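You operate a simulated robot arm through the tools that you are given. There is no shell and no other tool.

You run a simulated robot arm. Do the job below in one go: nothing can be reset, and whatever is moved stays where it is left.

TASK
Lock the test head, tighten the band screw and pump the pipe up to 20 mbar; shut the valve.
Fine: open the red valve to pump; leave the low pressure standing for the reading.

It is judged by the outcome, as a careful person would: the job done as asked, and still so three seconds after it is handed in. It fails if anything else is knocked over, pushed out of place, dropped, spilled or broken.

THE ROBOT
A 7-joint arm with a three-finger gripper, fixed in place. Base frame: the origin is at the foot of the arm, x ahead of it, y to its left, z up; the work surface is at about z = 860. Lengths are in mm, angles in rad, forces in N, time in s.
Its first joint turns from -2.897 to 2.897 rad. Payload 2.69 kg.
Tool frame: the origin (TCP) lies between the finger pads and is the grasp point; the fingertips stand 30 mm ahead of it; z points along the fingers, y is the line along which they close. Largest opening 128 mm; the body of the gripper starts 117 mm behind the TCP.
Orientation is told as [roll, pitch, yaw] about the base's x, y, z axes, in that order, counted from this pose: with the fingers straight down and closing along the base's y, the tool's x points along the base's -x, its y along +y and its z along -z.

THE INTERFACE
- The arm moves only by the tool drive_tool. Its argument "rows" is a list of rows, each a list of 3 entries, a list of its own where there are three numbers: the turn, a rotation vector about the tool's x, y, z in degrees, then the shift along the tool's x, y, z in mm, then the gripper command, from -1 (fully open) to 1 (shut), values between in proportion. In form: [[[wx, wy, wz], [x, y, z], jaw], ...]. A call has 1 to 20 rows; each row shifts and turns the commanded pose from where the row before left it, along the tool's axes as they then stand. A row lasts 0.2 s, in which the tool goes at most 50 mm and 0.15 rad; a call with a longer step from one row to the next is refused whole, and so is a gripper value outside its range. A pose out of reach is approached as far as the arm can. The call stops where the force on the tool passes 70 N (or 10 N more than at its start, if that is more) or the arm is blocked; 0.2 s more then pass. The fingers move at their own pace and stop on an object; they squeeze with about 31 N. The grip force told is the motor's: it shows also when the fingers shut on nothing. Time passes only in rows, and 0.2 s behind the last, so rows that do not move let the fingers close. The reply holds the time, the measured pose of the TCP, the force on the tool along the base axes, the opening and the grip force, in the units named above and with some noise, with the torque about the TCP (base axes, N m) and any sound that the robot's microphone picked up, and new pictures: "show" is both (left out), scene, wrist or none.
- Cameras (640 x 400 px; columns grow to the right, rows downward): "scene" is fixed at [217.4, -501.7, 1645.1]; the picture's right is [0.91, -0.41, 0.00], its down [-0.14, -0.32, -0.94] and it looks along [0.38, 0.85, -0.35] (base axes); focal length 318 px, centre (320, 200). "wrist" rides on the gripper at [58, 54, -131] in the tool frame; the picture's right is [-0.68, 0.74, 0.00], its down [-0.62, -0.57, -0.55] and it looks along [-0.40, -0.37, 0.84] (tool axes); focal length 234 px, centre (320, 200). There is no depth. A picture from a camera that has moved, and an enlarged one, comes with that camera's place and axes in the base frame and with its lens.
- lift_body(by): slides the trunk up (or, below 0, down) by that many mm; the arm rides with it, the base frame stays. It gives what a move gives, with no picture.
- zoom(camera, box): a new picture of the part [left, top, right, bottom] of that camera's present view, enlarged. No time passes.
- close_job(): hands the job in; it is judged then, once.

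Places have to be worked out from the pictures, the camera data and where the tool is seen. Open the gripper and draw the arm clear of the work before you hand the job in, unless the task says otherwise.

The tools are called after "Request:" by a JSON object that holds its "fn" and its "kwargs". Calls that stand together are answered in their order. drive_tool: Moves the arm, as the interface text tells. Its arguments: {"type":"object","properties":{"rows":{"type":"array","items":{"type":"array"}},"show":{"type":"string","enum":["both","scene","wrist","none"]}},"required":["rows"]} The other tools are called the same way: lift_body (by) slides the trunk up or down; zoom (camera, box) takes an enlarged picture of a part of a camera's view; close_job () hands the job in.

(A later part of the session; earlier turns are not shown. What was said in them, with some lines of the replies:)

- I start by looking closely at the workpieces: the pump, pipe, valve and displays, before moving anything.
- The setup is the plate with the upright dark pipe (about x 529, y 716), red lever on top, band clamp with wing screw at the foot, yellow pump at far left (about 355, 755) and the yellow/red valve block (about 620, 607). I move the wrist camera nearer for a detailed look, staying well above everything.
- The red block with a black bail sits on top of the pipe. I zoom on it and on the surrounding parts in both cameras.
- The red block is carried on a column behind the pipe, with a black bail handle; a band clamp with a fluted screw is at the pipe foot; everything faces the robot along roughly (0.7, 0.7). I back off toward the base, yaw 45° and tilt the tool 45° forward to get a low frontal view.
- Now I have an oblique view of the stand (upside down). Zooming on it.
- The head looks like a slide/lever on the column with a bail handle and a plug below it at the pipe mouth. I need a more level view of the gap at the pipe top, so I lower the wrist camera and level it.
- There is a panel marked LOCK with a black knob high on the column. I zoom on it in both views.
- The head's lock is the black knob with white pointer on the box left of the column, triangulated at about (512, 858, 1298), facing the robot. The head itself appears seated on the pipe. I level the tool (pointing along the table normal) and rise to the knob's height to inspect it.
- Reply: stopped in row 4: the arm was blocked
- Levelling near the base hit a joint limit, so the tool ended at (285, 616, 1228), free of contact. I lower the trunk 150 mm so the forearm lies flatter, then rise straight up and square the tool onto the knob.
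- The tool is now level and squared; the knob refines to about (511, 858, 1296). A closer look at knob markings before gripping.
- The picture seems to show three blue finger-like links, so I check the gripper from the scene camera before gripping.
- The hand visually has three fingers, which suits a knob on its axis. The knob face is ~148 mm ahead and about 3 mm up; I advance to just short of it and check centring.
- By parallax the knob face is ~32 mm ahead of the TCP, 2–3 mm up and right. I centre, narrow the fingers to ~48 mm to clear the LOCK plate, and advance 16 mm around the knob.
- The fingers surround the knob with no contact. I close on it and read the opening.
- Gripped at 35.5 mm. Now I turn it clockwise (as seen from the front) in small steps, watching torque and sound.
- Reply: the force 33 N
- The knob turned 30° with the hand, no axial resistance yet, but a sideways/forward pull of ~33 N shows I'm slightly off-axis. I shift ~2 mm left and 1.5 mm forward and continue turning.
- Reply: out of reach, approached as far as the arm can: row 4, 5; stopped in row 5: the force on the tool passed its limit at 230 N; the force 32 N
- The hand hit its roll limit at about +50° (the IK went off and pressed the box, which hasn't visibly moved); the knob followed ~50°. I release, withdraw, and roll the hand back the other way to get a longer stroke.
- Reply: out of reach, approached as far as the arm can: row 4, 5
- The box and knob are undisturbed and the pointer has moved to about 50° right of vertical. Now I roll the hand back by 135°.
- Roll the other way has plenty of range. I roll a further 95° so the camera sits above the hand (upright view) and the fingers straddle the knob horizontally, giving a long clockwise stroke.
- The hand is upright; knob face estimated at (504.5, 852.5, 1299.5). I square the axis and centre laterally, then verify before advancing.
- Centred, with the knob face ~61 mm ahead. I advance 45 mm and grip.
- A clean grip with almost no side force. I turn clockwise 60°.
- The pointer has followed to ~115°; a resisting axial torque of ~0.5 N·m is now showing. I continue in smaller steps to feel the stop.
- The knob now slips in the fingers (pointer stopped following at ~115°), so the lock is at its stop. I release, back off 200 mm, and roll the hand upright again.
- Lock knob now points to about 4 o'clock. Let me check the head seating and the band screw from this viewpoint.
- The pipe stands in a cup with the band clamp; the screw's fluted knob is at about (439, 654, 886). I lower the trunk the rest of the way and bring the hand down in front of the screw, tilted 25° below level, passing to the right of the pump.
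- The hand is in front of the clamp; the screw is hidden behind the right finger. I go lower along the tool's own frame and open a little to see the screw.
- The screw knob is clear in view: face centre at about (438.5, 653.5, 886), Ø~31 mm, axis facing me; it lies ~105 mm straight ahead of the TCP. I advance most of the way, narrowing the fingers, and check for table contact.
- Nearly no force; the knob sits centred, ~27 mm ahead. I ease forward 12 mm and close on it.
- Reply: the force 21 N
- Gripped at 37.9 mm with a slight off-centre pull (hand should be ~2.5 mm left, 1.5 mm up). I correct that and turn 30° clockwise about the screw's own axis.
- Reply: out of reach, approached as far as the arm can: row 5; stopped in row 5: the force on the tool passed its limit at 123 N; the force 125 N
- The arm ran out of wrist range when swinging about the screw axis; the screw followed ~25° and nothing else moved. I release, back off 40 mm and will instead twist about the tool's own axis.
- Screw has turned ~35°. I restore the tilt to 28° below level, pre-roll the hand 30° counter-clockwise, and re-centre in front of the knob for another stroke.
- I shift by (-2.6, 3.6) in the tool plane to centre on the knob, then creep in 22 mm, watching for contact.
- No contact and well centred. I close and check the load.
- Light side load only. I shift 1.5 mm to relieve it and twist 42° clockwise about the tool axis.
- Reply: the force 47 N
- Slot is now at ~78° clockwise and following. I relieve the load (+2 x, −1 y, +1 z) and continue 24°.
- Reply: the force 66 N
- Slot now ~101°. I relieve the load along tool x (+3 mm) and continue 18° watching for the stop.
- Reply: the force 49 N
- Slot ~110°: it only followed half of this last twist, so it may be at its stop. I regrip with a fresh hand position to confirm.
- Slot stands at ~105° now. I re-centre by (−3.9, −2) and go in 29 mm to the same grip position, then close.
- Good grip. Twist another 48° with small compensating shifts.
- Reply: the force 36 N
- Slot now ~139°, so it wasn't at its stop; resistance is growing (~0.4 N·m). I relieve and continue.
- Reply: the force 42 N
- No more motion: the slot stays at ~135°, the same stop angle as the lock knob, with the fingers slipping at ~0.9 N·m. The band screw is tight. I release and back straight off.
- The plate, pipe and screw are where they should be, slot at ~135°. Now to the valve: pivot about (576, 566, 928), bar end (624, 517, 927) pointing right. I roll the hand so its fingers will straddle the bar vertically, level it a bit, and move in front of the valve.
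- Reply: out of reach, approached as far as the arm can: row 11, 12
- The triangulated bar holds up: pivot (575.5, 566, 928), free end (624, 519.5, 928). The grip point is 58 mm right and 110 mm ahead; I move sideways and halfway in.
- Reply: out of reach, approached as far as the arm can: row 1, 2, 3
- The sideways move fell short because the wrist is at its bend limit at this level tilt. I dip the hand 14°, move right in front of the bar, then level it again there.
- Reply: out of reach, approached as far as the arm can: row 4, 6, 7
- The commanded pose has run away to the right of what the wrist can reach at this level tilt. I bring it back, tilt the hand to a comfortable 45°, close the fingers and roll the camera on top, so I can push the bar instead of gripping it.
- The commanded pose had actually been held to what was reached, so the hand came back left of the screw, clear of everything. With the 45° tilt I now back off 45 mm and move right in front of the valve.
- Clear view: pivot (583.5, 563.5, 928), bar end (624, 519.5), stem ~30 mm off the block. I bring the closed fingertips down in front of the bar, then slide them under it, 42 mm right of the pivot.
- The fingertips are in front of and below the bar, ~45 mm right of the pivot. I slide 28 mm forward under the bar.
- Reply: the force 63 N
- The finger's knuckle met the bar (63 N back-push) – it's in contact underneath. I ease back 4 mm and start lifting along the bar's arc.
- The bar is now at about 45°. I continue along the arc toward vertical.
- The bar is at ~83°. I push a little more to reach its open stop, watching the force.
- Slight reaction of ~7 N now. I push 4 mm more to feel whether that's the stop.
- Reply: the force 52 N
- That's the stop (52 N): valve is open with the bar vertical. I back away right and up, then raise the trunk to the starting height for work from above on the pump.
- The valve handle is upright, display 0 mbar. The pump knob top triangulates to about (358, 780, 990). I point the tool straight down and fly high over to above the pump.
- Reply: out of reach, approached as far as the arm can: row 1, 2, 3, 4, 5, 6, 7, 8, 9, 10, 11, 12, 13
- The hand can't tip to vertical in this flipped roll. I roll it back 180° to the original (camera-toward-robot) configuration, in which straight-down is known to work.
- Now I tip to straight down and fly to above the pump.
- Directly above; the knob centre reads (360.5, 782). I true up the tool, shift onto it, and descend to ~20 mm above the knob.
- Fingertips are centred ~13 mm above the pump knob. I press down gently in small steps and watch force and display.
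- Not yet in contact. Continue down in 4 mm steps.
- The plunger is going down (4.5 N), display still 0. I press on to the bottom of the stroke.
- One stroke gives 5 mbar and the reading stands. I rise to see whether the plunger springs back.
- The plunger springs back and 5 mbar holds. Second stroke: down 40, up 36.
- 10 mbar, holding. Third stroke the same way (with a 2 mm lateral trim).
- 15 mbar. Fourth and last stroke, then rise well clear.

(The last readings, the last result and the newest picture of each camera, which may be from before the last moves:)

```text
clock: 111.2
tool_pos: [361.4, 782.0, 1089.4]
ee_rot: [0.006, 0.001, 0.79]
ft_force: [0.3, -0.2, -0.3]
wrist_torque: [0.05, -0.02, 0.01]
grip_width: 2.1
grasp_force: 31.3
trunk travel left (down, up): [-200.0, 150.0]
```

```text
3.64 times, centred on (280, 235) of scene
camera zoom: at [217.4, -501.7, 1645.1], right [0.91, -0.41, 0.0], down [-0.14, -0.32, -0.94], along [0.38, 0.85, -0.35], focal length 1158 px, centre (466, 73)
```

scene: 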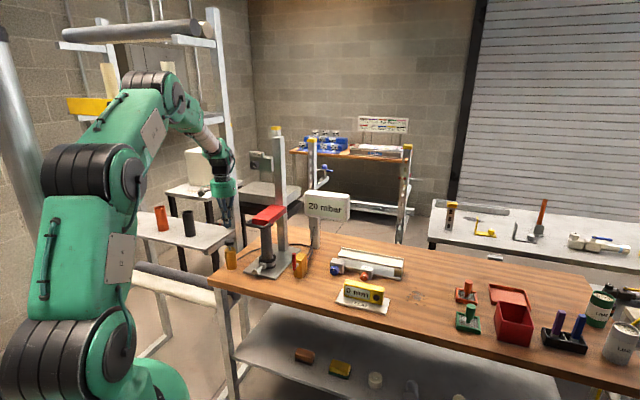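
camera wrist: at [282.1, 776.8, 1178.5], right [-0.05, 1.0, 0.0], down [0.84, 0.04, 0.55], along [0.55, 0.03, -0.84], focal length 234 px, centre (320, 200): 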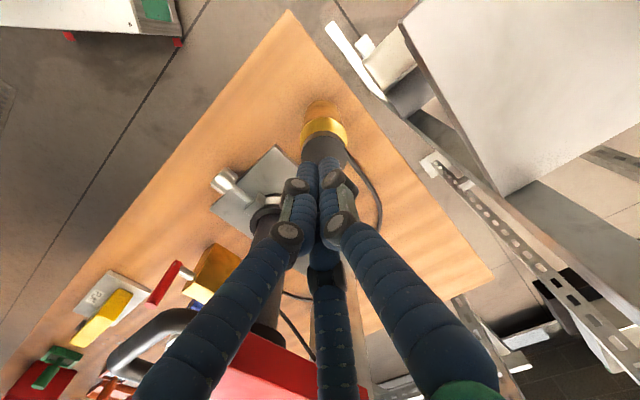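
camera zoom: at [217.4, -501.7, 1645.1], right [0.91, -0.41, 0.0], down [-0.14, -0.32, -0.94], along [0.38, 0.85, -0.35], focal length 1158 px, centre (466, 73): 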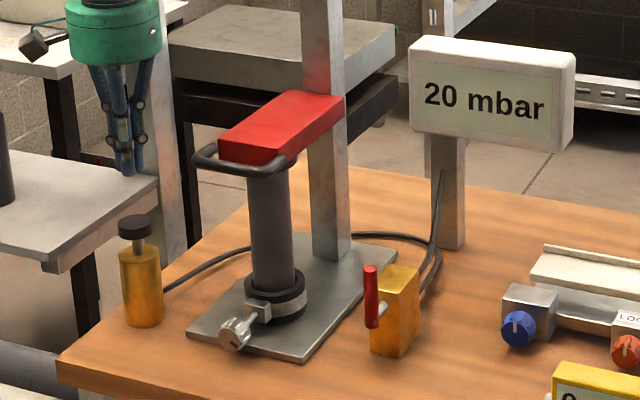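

20 mbar and holding. Now to shut the valve: I fly up and around in front of the head (not over it), turning the hand 90° so its wide body stays clear of the test head.

Request:
{"fn": "drive_tool", "kwargs": {"rows": [[[0, 0, 0], [0, 0, -43], 1], [[0, 0, 0], [0, 0, -43], 1], [[0, 0, 0], [0, 0, -43], 1], [[0, 0, 0], [35, -30, 0], 1], [[0, 0, 0], [35, -30, 0], 1], [[0, 0, 0], [0, -41.2, 0], 1], [[0, 0, 0], [0, -41.2, 0], 1], [[0, 0, 0], [0, -41.2, 0], 1], [[0, 0, 0], [0, -41.2, 0], 1], [[0, 0, 0], [0, -41.2, 0], 1], [[0, 0, -7.5], [0, 0, 0], 1], [[0, 0, -7.5], [0, 0, 0], 1], [[0, 0, -7.5], [0, 0, 0], 1], [[0, 0, -7.5], [0, 0, 0], 1], [[0, 0, -7.5], [0, 0, 0], 1], [[0, 0, -7.5], [0, 0, 0], 1], [[0, 0, -7.5], [0, 0, 0], 1], [[0, 0, -7.5], [0, 0, 0], 1], [[0, 0, -7.5], [0, 0, 0], 1], [[0, 0, -7.5], [0, 0, 0], 1]], "show": "none"}}

Request:
{"fn": "drive_tool", "kwargs": {"rows": [[[0, 0, -7.5], [0, 0, 0], 1], [[0, 0, -7.5], [0, 0, 0], 1], [[0, 0, 0], [0, 0, 0], 1]]}}

Request:
{"fn": "zoom", "kwargs": {"camera": "wrist", "box": [220, 40, 420, 240]}}

```text
clock: 115.4
tool_pos: [501.7, 544.4, 1218.2]
ee_rot: [0.001, -0.004, 2.099]
ft_force: [0.9, -0.4, 0.1]
wrist_torque: [0.0, 0.03, 0.04]
grip_width: 2.0
grasp_force: 31.4
trunk travel left (down, up): [-200.0, 150.0]
```

```text
clock: 116.2
tool_pos: [500.8, 544.0, 1217.2]
ee_rot: [0.001, -0.004, 2.359]
ft_force: [-0.5, -1.1, -0.5]
wrist_torque: [0.03, 0.02, -0.01]
grip_width: 2.3
grasp_force: 31.9
trunk travel left (down, up): [-200.0, 150.0]
camera wrist: at [505.0, 464.1, 1346.9], right [-1.0, -0.05, 0.0], down [-0.04, 0.83, 0.55], along [-0.03, 0.55, -0.83], focal length 234 px, centre (320, 200)
```

scene: 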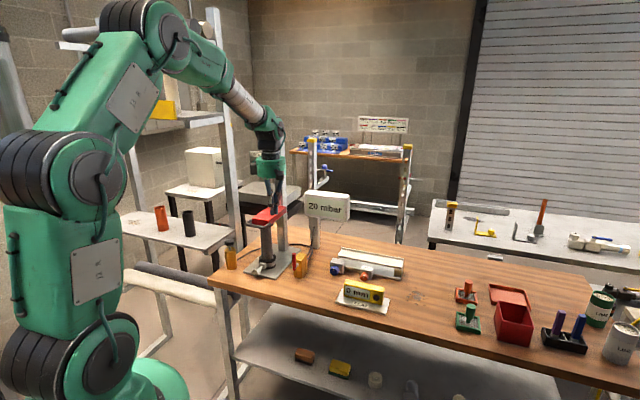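
wrist: 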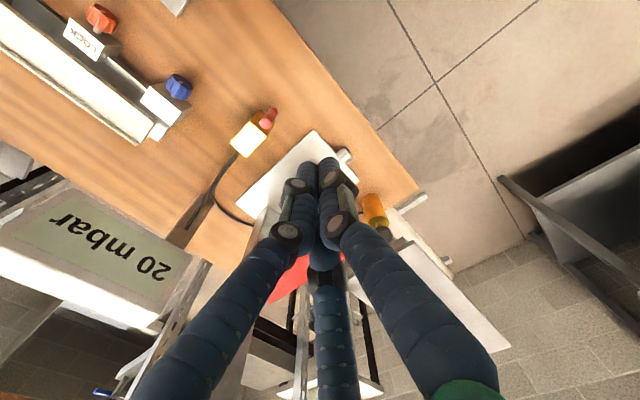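

```text
2.00 times, centred on (320, 140) of wrist
camera zoom: at [505.0, 464.1, 1346.9], right [-1.0, -0.05, 0.0], down [-0.04, 0.83, 0.55], along [-0.03, 0.55, -0.83], focal length 468 px, centre (320, 320)
```

zoom: 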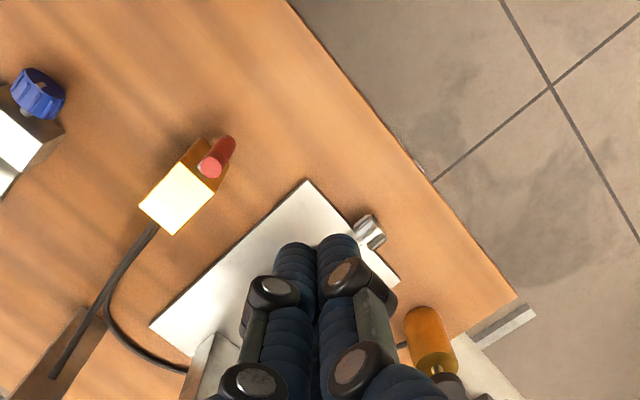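

The bar stands vertical at about (582.5, 568), top z≈988. I move forward so the closed fingertips are 45 mm left of the bar, and descend beside its upper half.

Request:
{"fn": "drive_tool", "kwargs": {"rows": [[[0, 0, 0], [-0.7, -37.7, 0], 1], [[0, 0, 0], [-0.7, -37.7, 0], 1], [[0, 0, 0], [0, 0, 40], 1], [[0, 0, 0], [0, 0, 40], 1], [[0, 0, 0], [0, 0, 40], 1], [[0, 0, 0], [0, 0, 40], 1], [[0, 0, 0], [0, 0, 40], 1], [[0, 0, 0], [0, 0, 27], 1], [[0, 0, 0], [0, 0, 0], 1]]}}

Request:
{"fn": "zoom", "kwargs": {"camera": "wrist", "box": [220, 80, 420, 240]}}

Request:
{"fn": "zoom", "kwargs": {"camera": "scene", "box": [240, 190, 360, 290]}}

```text
clock: 118.2
tool_pos: [554.0, 601.6, 989.5]
ee_rot: [0.0, -0.004, 2.36]
ft_force: [0.8, 0.3, -0.5]
wrist_torque: [-0.02, 0.07, -0.04]
grip_width: 2.0
grasp_force: 31.2
trunk travel left (down, up): [-200.0, 150.0]
camera wrist: at [557.9, 521.6, 1119.0], right [-1.0, -0.05, 0.0], down [-0.04, 0.83, 0.55], along [-0.03, 0.55, -0.83], focal length 234 px, centre (320, 200)
```

scene: 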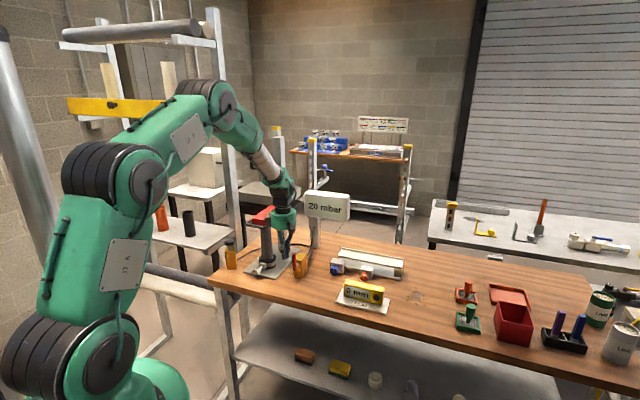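
wrist: 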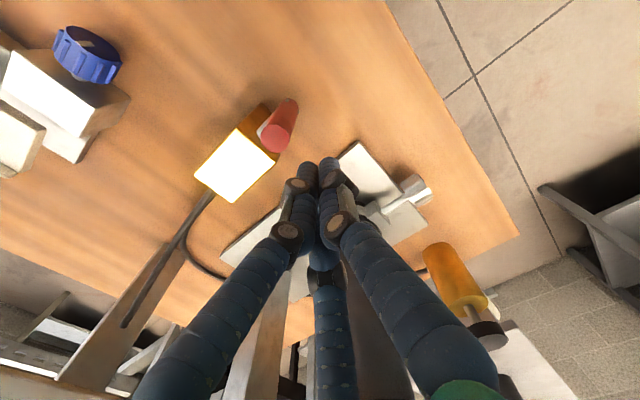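

```text
2.50 times, centred on (320, 160) of wrist
camera zoom: at [557.9, 521.6, 1119.0], right [-1.0, -0.05, 0.0], down [-0.04, 0.83, 0.55], along [-0.03, 0.55, -0.83], focal length 585 px, centre (320, 300)
```

zoom: 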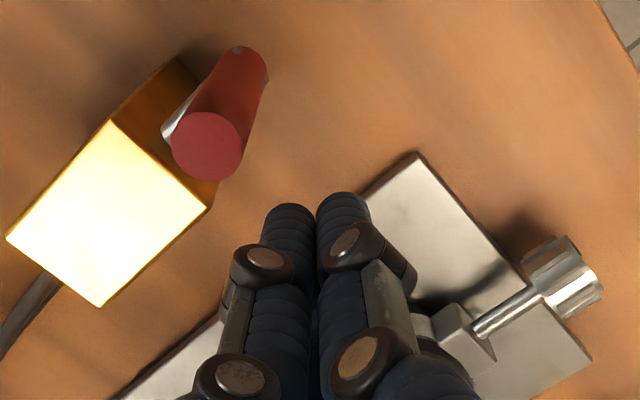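

```text
4.00 times, centred on (300, 240) of scene
camera zoom: at [217.4, -501.7, 1645.1], right [0.91, -0.41, 0.0], down [-0.14, -0.32, -0.94], along [0.38, 0.85, -0.35], focal length 1274 px, centre (400, 40)
```

zoom: 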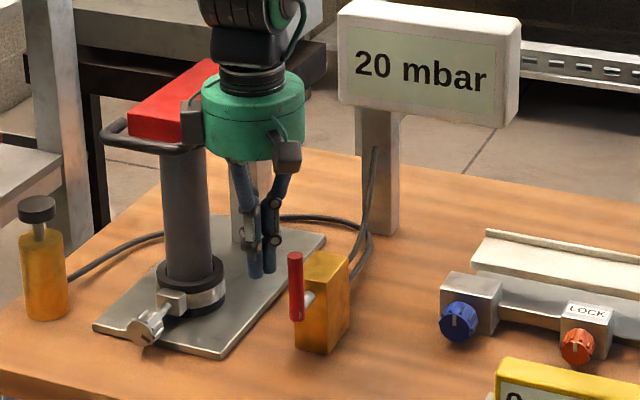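

The fingers hang left of the bar, and the 20 mbar stands. I push the bar to the right along its arc.

Request:
{"fn": "drive_tool", "kwargs": {"rows": [[[0, 0, 0], [16.7, 3, -0.5], 1], [[0, 0, 0], [10, 0, -1], 1], [[0, 0, 0], [10, 0, -1], 1], [[0, 0, 0], [10, 0, -1], 1], [[0, 0, 0], [0, 0, 0], 1]]}}

Request:
{"fn": "zoom", "kwargs": {"camera": "wrist", "box": [220, 80, 420, 240]}}

Request:
{"fn": "zoom", "kwargs": {"camera": "scene", "box": [240, 190, 360, 290]}}

```text
clock: 119.4
tool_pos: [584.6, 564.6, 993.2]
ee_rot: [-0.001, -0.006, 2.358]
ft_force: [-0.2, 0.9, -0.2]
wrist_torque: [0.01, 0.02, -0.05]
grip_width: 1.9
grasp_force: 31.0
trunk travel left (down, up): [-200.0, 150.0]
camera wrist: at [589.0, 484.4, 1123.1], right [-1.0, -0.05, 0.0], down [-0.04, 0.83, 0.55], along [-0.03, 0.55, -0.83], focal length 234 px, centre (320, 200)
```

scene: 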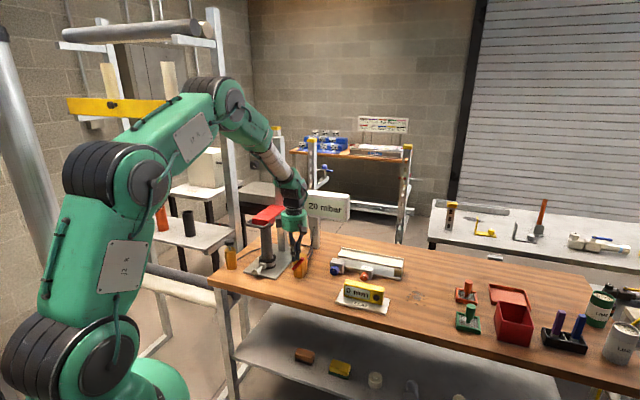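
wrist: 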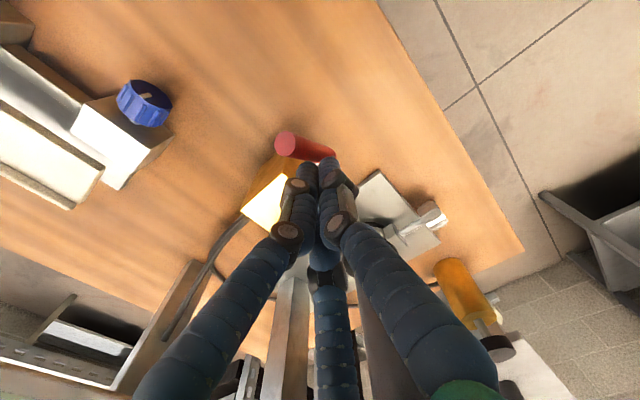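

```text
2.50 times, centred on (320, 160) of wrist
camera zoom: at [589.0, 484.4, 1123.1], right [-1.0, -0.05, 0.0], down [-0.04, 0.83, 0.55], along [-0.03, 0.55, -0.83], focal length 585 px, centre (320, 300)
```

zoom: 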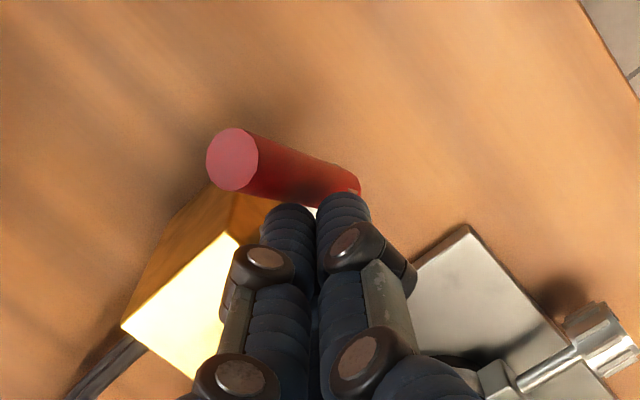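

```text
4.00 times, centred on (300, 240) of scene
camera zoom: at [217.4, -501.7, 1645.1], right [0.91, -0.41, 0.0], down [-0.14, -0.32, -0.94], along [0.38, 0.85, -0.35], focal length 1274 px, centre (400, 40)
```

zoom: 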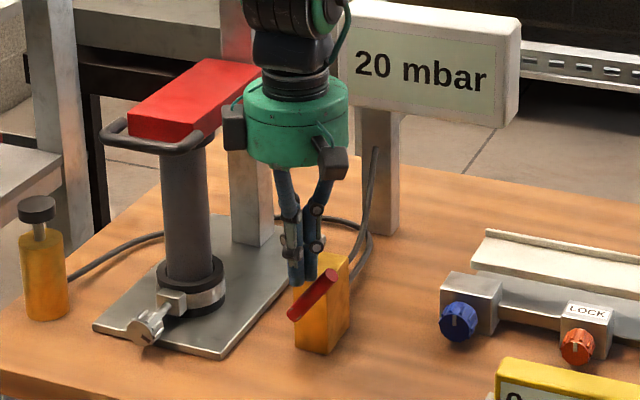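

Bar at ~54°. Continue right and down to horizontal.

Request:
{"fn": "drive_tool", "kwargs": {"rows": [[[0, 0, 0], [10.7, 0, 5], 1], [[0, 0, 0], [8, 0, 6], 1], [[0, 0, 0], [7, 0, 6], 1], [[0, 0, 0], [5, 0, 7], 1], [[0, 0, 0], [0, 0, 0], 1]]}}

Request:
{"fn": "zoom", "kwargs": {"camera": "wrist", "box": [220, 80, 420, 240]}}

Request:
{"fn": "zoom", "kwargs": {"camera": "scene", "box": [240, 190, 360, 290]}}

```text
clock: 120.6
tool_pos: [605.9, 544.4, 967.0]
ee_rot: [0.0, -0.005, 2.359]
ft_force: [-0.5, 0.4, 1.0]
wrist_torque: [-0.02, 0.04, -0.01]
grip_width: 2.1
grasp_force: 31.7
trunk travel left (down, up): [-200.0, 150.0]
camera wrist: at [610.9, 463.4, 1096.7], right [-1.0, -0.05, 0.0], down [-0.04, 0.83, 0.55], along [-0.03, 0.55, -0.83], focal length 234 px, centre (320, 200)
```

scene: 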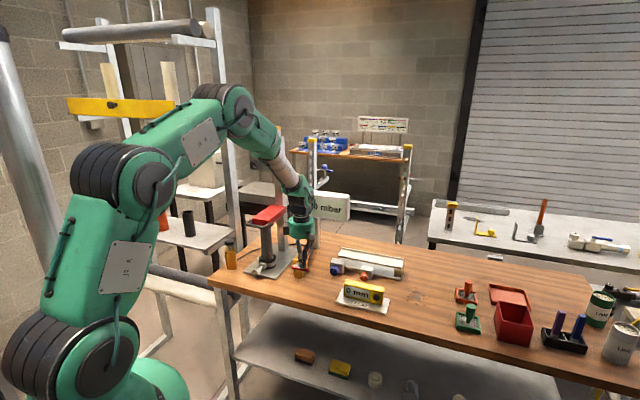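
wrist: 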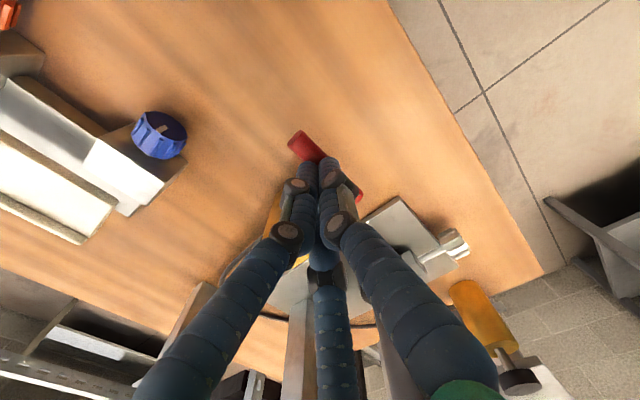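

```text
2.50 times, centred on (320, 160) of wrist
camera zoom: at [610.9, 463.4, 1096.7], right [-1.0, -0.05, 0.0], down [-0.04, 0.83, 0.55], along [-0.03, 0.55, -0.83], focal length 585 px, centre (320, 300)
```

zoom: 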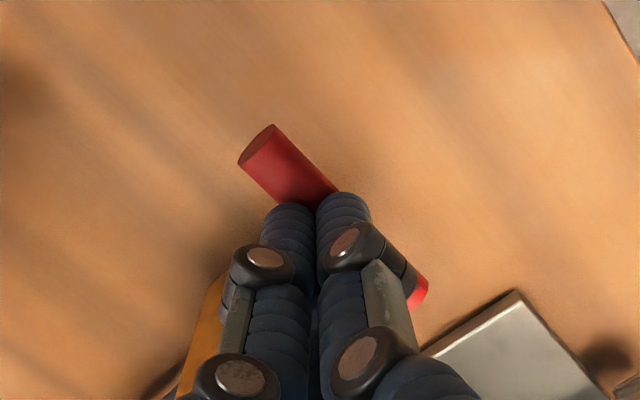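

```text
4.00 times, centred on (300, 240) of scene
camera zoom: at [217.4, -501.7, 1645.1], right [0.91, -0.41, 0.0], down [-0.14, -0.32, -0.94], along [0.38, 0.85, -0.35], focal length 1274 px, centre (400, 40)
```

zoom: 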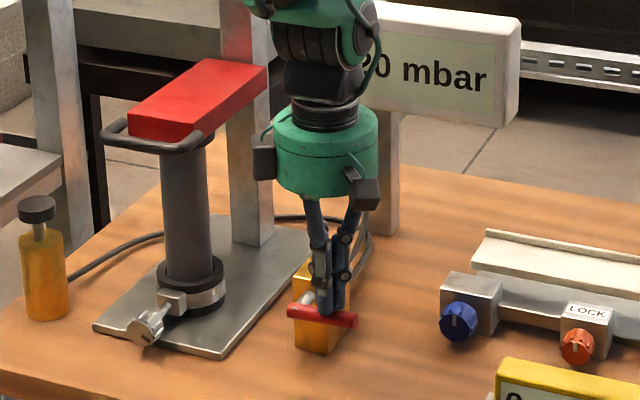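

The bar is ~8° above horizontal. I press down in 3 mm steps to its shut stop.

Request:
{"fn": "drive_tool", "kwargs": {"rows": [[[0, 0, 0], [3, 0, 3], 1], [[0, 0, 0], [1, 0, 3], 1], [[0, 0, 0], [0, 0, 3], 1], [[0, 0, 0], [0, 0, 0], 1]]}}

Request:
{"fn": "zoom", "kwargs": {"camera": "wrist", "box": [220, 80, 420, 240]}}

Request:
{"fn": "zoom", "kwargs": {"camera": "scene", "box": [240, 190, 360, 290]}}

```text
clock: 121.6
tool_pos: [609.5, 540.3, 963.6]
ee_rot: [-0.009, -0.004, 2.36]
ft_force: [-8.4, 3.7, 35.8]
wrist_torque: [0.15, 0.35, -0.05]
grip_width: 6.0
grasp_force: 31.8
trunk travel left (down, up): [-200.0, 150.0]
camera wrist: at [613.2, 460.2, 1093.1], right [-1.0, -0.05, 0.0], down [-0.04, 0.83, 0.55], along [-0.02, 0.55, -0.83], focal length 234 px, centre (320, 200)
```

scene: 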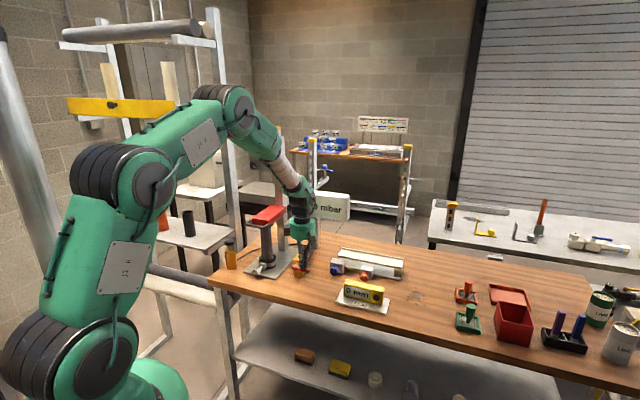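
wrist: 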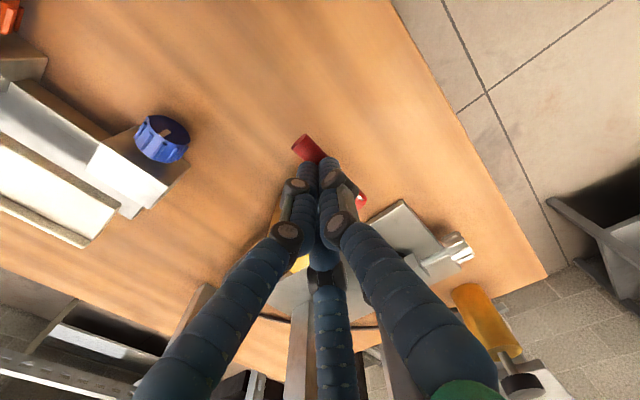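

```text
2.50 times, centred on (320, 160) of wrist
camera zoom: at [613.2, 460.2, 1093.1], right [-1.0, -0.05, 0.0], down [-0.04, 0.83, 0.55], along [-0.02, 0.55, -0.83], focal length 585 px, centre (320, 300)
```

zoom: 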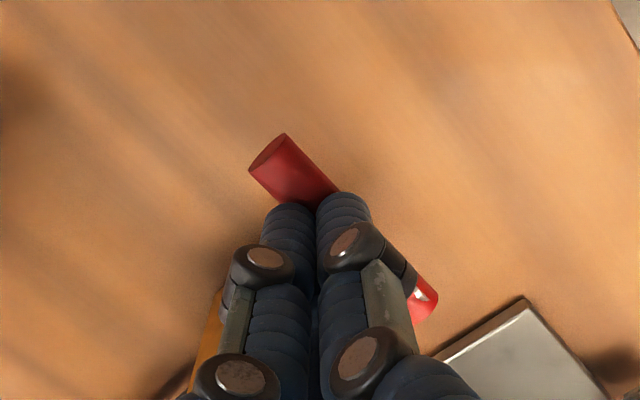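

```text
4.00 times, centred on (300, 240) of scene
camera zoom: at [217.4, -501.7, 1645.1], right [0.91, -0.41, 0.0], down [-0.14, -0.32, -0.94], along [0.38, 0.85, -0.35], focal length 1274 px, centre (400, 40)
```

zoom: 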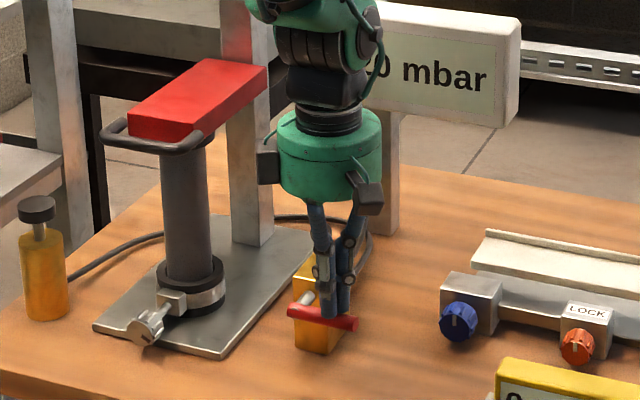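

36 N at the stop: the bar is horizontal as at the start. The fingertips are slightly wedged on it, so I open them a little before lifting straight off.

Request:
{"fn": "drive_tool", "kwargs": {"rows": [[[0, 0, 0], [0, 0, -3], 0.65], [[0, 0, 0], [0, 0, 0], 0.65], [[0, 0, 0], [0, 0, -10], 0.65], [[0, 0, 0], [0, 0, -20], 0.65], [[0, 0, 0], [0, 0, -40], 0.65], [[0, 0, 0], [0, 0, -45], 0.65], [[0, 0, 0], [0, 0, -45], 0.65], [[0, 0, 0], [0, 0, 0], 0.65]]}}

Request:
{"fn": "zoom", "kwargs": {"camera": "wrist", "box": [220, 60, 420, 240]}}

Request:
{"fn": "zoom", "kwargs": {"camera": "scene", "box": [220, 180, 380, 290]}}

```text
clock: 123.4
tool_pos: [610.2, 538.5, 1126.2]
ee_rot: [0.0, -0.006, 2.36]
ft_force: [-0.7, -0.3, 0.9]
wrist_torque: [-0.01, -0.01, -0.01]
grip_width: 22.3
grasp_force: 0.0
trunk travel left (down, up): [-200.0, 150.0]
camera wrist: at [615.3, 458.4, 1255.3], right [-1.0, -0.05, 0.0], down [-0.04, 0.83, 0.55], along [-0.03, 0.55, -0.83], focal length 234 px, centre (320, 200)
```

scene: 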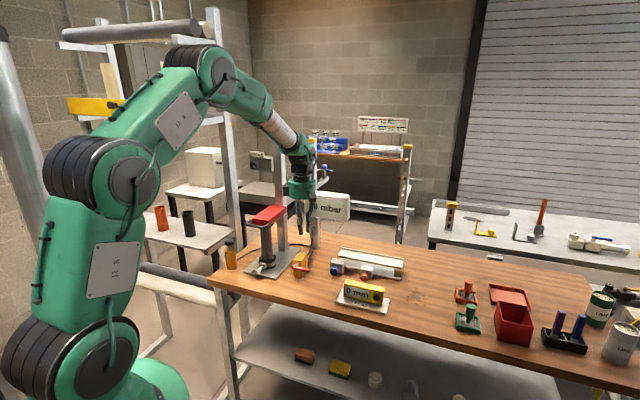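
wrist: 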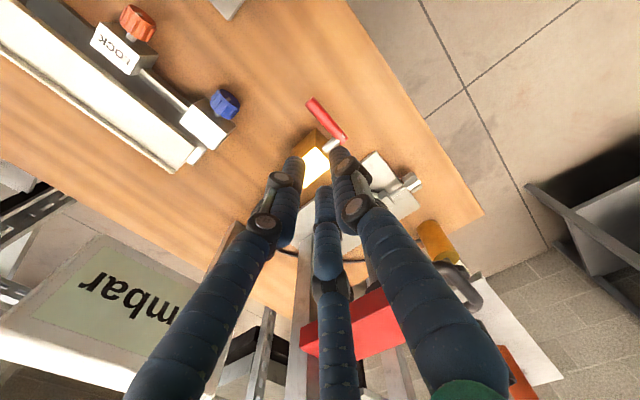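

```text
2.22 times, centred on (320, 150) of wrist
camera zoom: at [615.3, 458.4, 1255.3], right [-1.0, -0.05, 0.0], down [-0.04, 0.83, 0.55], along [-0.03, 0.55, -0.83], focal length 520 px, centre (320, 311)
```

zoom: 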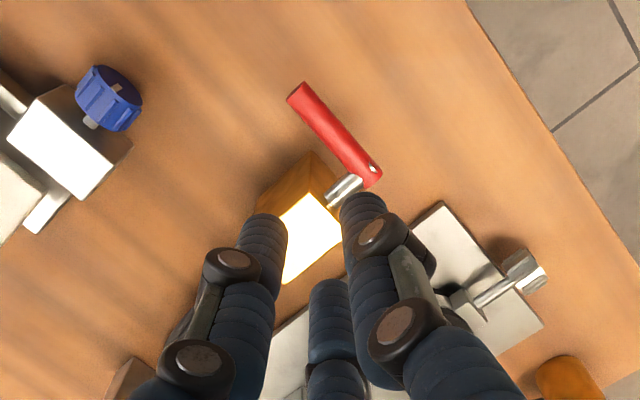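

```text
3.64 times, centred on (300, 235) of scene
camera zoom: at [217.4, -501.7, 1645.1], right [0.91, -0.41, 0.0], down [-0.14, -0.32, -0.94], along [0.38, 0.85, -0.35], focal length 1158 px, centre (393, 73)
```

zoom: 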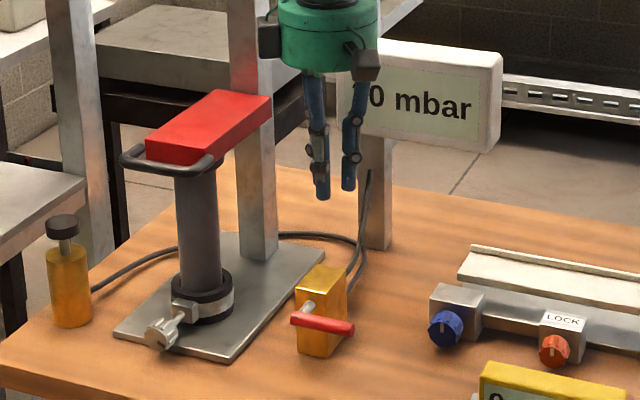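

The bar stays horizontal after release. I draw the arm up and back toward the base, opening the gripper, and then check the display.

Request:
{"fn": "drive_tool", "kwargs": {"rows": [[[0, 0, 0], [0, 0, -40], 0.5], [[0, 0, 0], [0, 0, -40], 0], [[0, 0, 0], [0, 42, -15], -1], [[0, 0, 0], [0, 42, -15], -1], [[0, 0, 0], [0, 42, -15], -1], [[0, 0, 0], [0, 42, -15], -1], [[0, 0, 0], [0, 42, -10], -1], [[0, 0, 0], [0, 42, 0], -1], [[0, 0, 0], [0, 0, 0], -1], [[0, 0, 0], [0, 0, 0], -1], [[0, 0, 0], [0, 0, 0], -1]]}}

Request:
{"fn": "zoom", "kwargs": {"camera": "scene", "box": [220, 130, 380, 290]}}

Request:
{"fn": "zoom", "kwargs": {"camera": "scene", "box": [240, 235, 320, 285]}}

```text
clock: 125.8
tool_pos: [431.6, 359.3, 1270.3]
ee_rot: [0.0, -0.004, 2.357]
ft_force: [-0.5, 0.7, -0.9]
wrist_torque: [0.03, 0.0, 0.01]
grip_width: 128.3
grasp_force: 0.1
trunk travel left (down, up): [-200.0, 150.0]
camera wrist: at [436.7, 279.7, 1399.9], right [-1.0, -0.05, 0.0], down [-0.04, 0.83, 0.55], along [-0.03, 0.55, -0.83], focal length 234 px, centre (320, 200)
```

scene: 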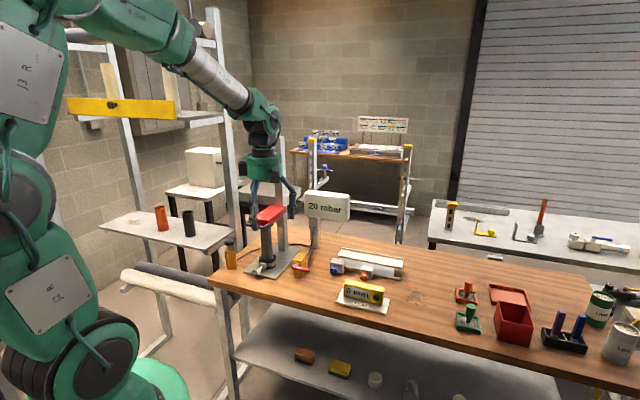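
wrist: 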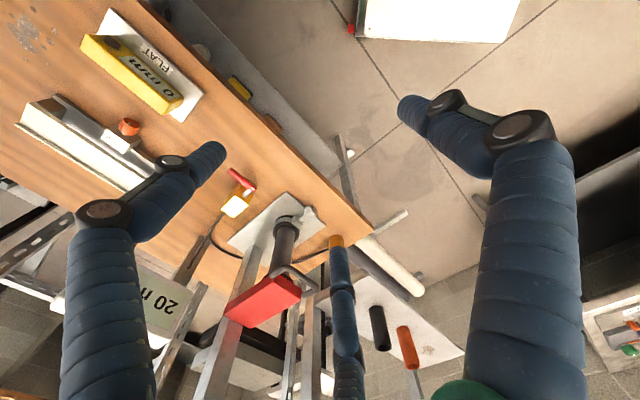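

```text
2.50 times, centred on (300, 210) of scene
camera zoom: at [217.4, -501.7, 1645.1], right [0.91, -0.41, 0.0], down [-0.14, -0.32, -0.94], along [0.38, 0.85, -0.35], focal length 796 px, centre (370, 175)
```

zoom: 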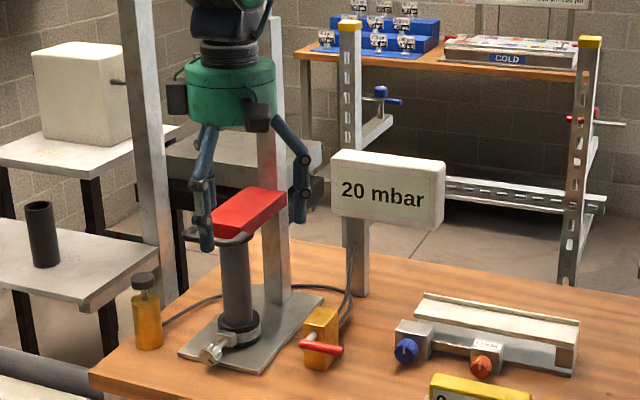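

```text
8.00 times, centred on (280, 260) of scene
camera zoom: at [217.4, -501.7, 1645.1], right [0.91, -0.41, 0.0], down [-0.14, -0.32, -0.94], along [0.38, 0.85, -0.35], focal length 2548 px, centre (640, -280)
```

zoom: 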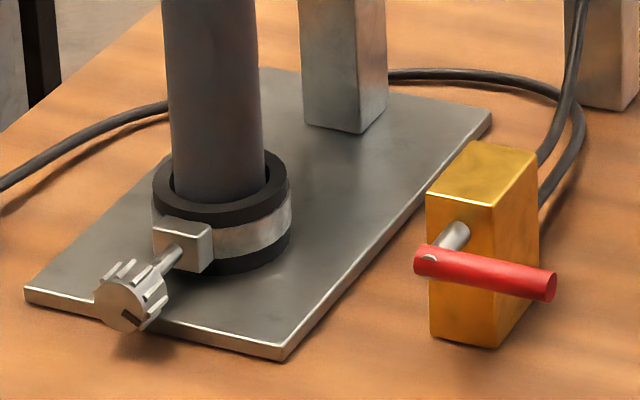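

The display shows 20 mbar, the valve bar is back exactly at its shut position, the screw slot is at its stop and nothing else moved. I wait a few seconds and move slightly further back to confirm that the reading holds and view the lock knob.

Request:
{"fn": "drive_tool", "kwargs": {"rows": [[[0, 0, 0], [35, 25, 0], -1], [[0, 0, 0], [35, 25, 0], -1], [[0, 0, 0], [35, 25, 0], -1], [[0, 0, 0], [0, 0, 0], -1], [[0, 0, 0], [0, 0, 0], -1], [[0, 0, 0], [0, 0, 0], -1], [[0, 0, 0], [0, 0, 0], -1], [[0, 0, 0], [0, 0, 0], -1], [[0, 0, 0], [0, 0, 0], -1], [[0, 0, 0], [0, 0, 0], -1], [[0, 0, 0], [0, 0, 0], -1], [[0, 0, 0], [0, 0, 0], -1]], "show": "scene"}}

Request:
{"fn": "zoom", "kwargs": {"camera": "scene", "box": [220, 130, 380, 290]}}

```text
clock: 128.4
tool_pos: [452.7, 235.0, 1273.4]
ee_rot: [0.0, -0.004, 2.36]
ft_force: [-0.8, 0.0, 0.6]
wrist_torque: [0.01, -0.03, 0.04]
grip_width: 128.1
grasp_force: 0.1
trunk travel left (down, up): [-200.0, 150.0]
```

scene: 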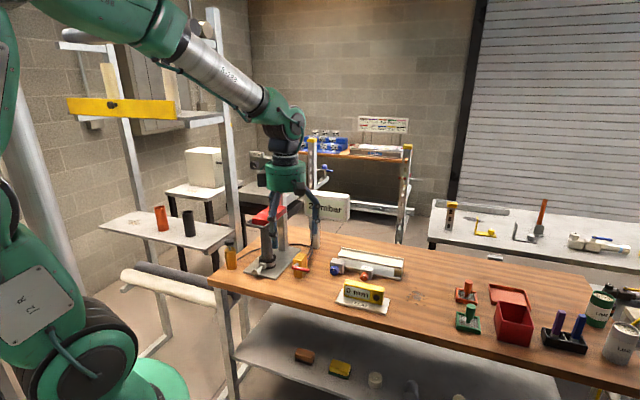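

```text
2.50 times, centred on (300, 210) of scene
camera zoom: at [217.4, -501.7, 1645.1], right [0.91, -0.41, 0.0], down [-0.14, -0.32, -0.94], along [0.38, 0.85, -0.35], focal length 796 px, centre (370, 175)
```

zoom: 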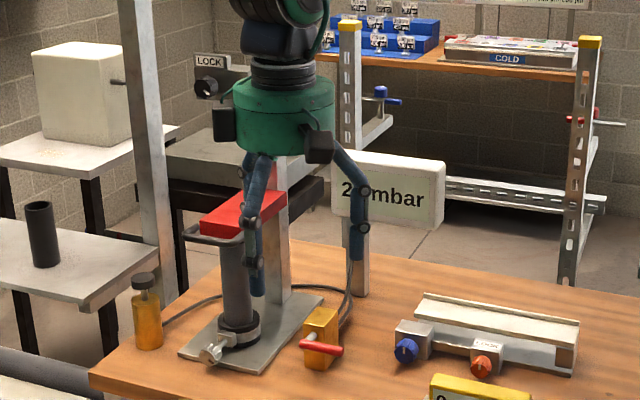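

Pressure still stands in the 20s with everything in place (a finger only hides part of the digits from this camera), the arm is clear and the gripper open. A last check from the wrist camera and the lock knob before handing in.

Request:
{"fn": "zoom", "kwargs": {"camera": "wrist", "box": [60, 100, 400, 400]}}

Request:
{"fn": "drive_tool", "kwargs": {"rows": [[[0, 0, 0], [-35, 0, -20], -1], [[0, 0, 0], [-35, 0, -20], -1], [[0, 0, 0], [-35, 0, -20], -1], [[0, 0, 0], [0, 20, -20], -1], [[0, 0, 0], [0, 0, 0], -1]], "show": "scene"}}

Request:
{"fn": "zoom", "kwargs": {"camera": "scene", "box": [230, 130, 370, 290]}}

```text
1.33 times, centred on (230, 250) of wrist
camera zoom: at [458.0, 154.9, 1403.0], right [-1.0, -0.05, 0.0], down [-0.04, 0.83, 0.55], along [-0.03, 0.55, -0.83], focal length 312 px, centre (440, 133)
```

zoom: 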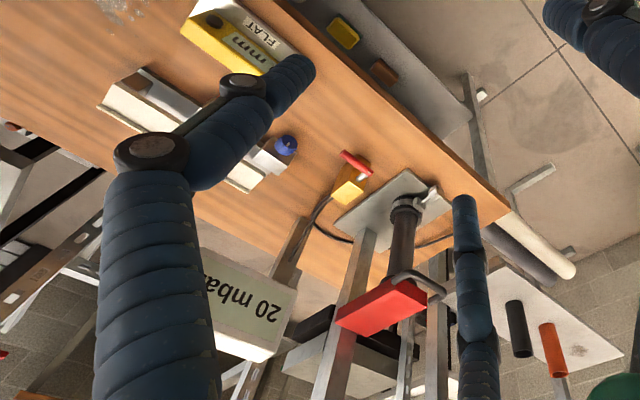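

```text
clock: 129.6
tool_pos: [364.3, 293.2, 1354.1]
ee_rot: [0.001, -0.004, 2.36]
ft_force: [-1.0, -1.0, 0.5]
wrist_torque: [0.08, -0.07, -0.01]
grip_width: 127.9
grasp_force: 0.1
trunk travel left (down, up): [-200.0, 150.0]
```

scene: 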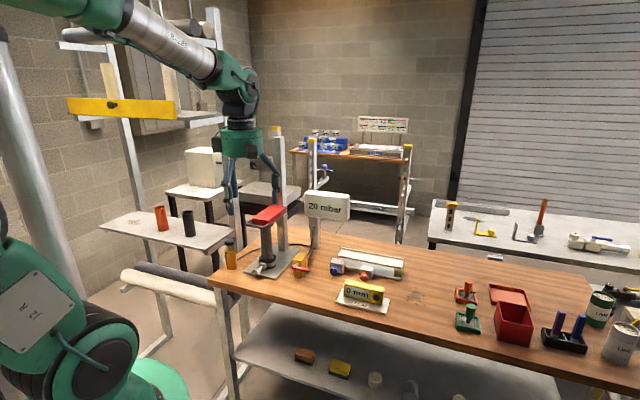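

```text
2.50 times, centred on (300, 210) of scene
camera zoom: at [217.4, -501.7, 1645.1], right [0.91, -0.41, 0.0], down [-0.14, -0.32, -0.94], along [0.38, 0.85, -0.35], focal length 796 px, centre (370, 175)
```

zoom: 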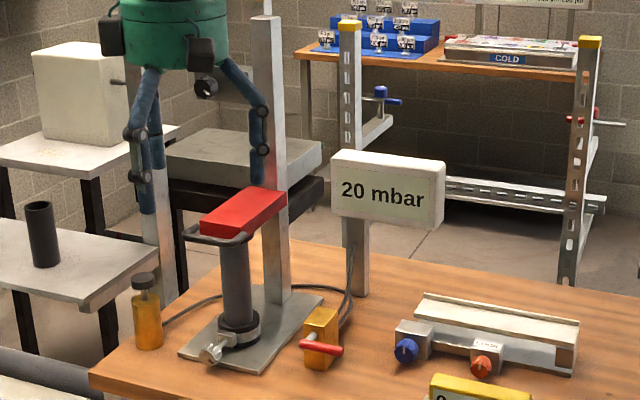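

20 mbar still stands over 6 s after shutting the valve; the head is locked, the band screw tight, the valve shut, the gripper open and clear. I hand the job in.

Request:
{"fn": "close_job", "kwargs": {}}

```text
The job is handed in.
```

The test head is locked, the band screw is tight, and the pipe is pumped up to 20 mbar with the red valve shut. The display still read 20 mbar about six seconds after I shut the valve, and I handed the job in with that pressure standing.

- **Head lock and band screw:** I turned both clockwise until they would go no further, about 135° each.
- **Pumping:** I opened the valve with its bar upright, then gave the pump four strokes of 5 mbar each. The pressure held between strokes.
- **Valve:** the bar is back in its original horizontal position, pushed firmly against its stop.

While turning the lock knob the arm hit a joint limit and pressed on the lock box with a brief peak of about 230 N. A similar push of about 123 N happened at the band screw. Both times I checked the pictures, and neither the box, the plate nor the pipe had visibly moved. I saw nothing knocked over or out of place. The gripper is open and the arm is drawn back.
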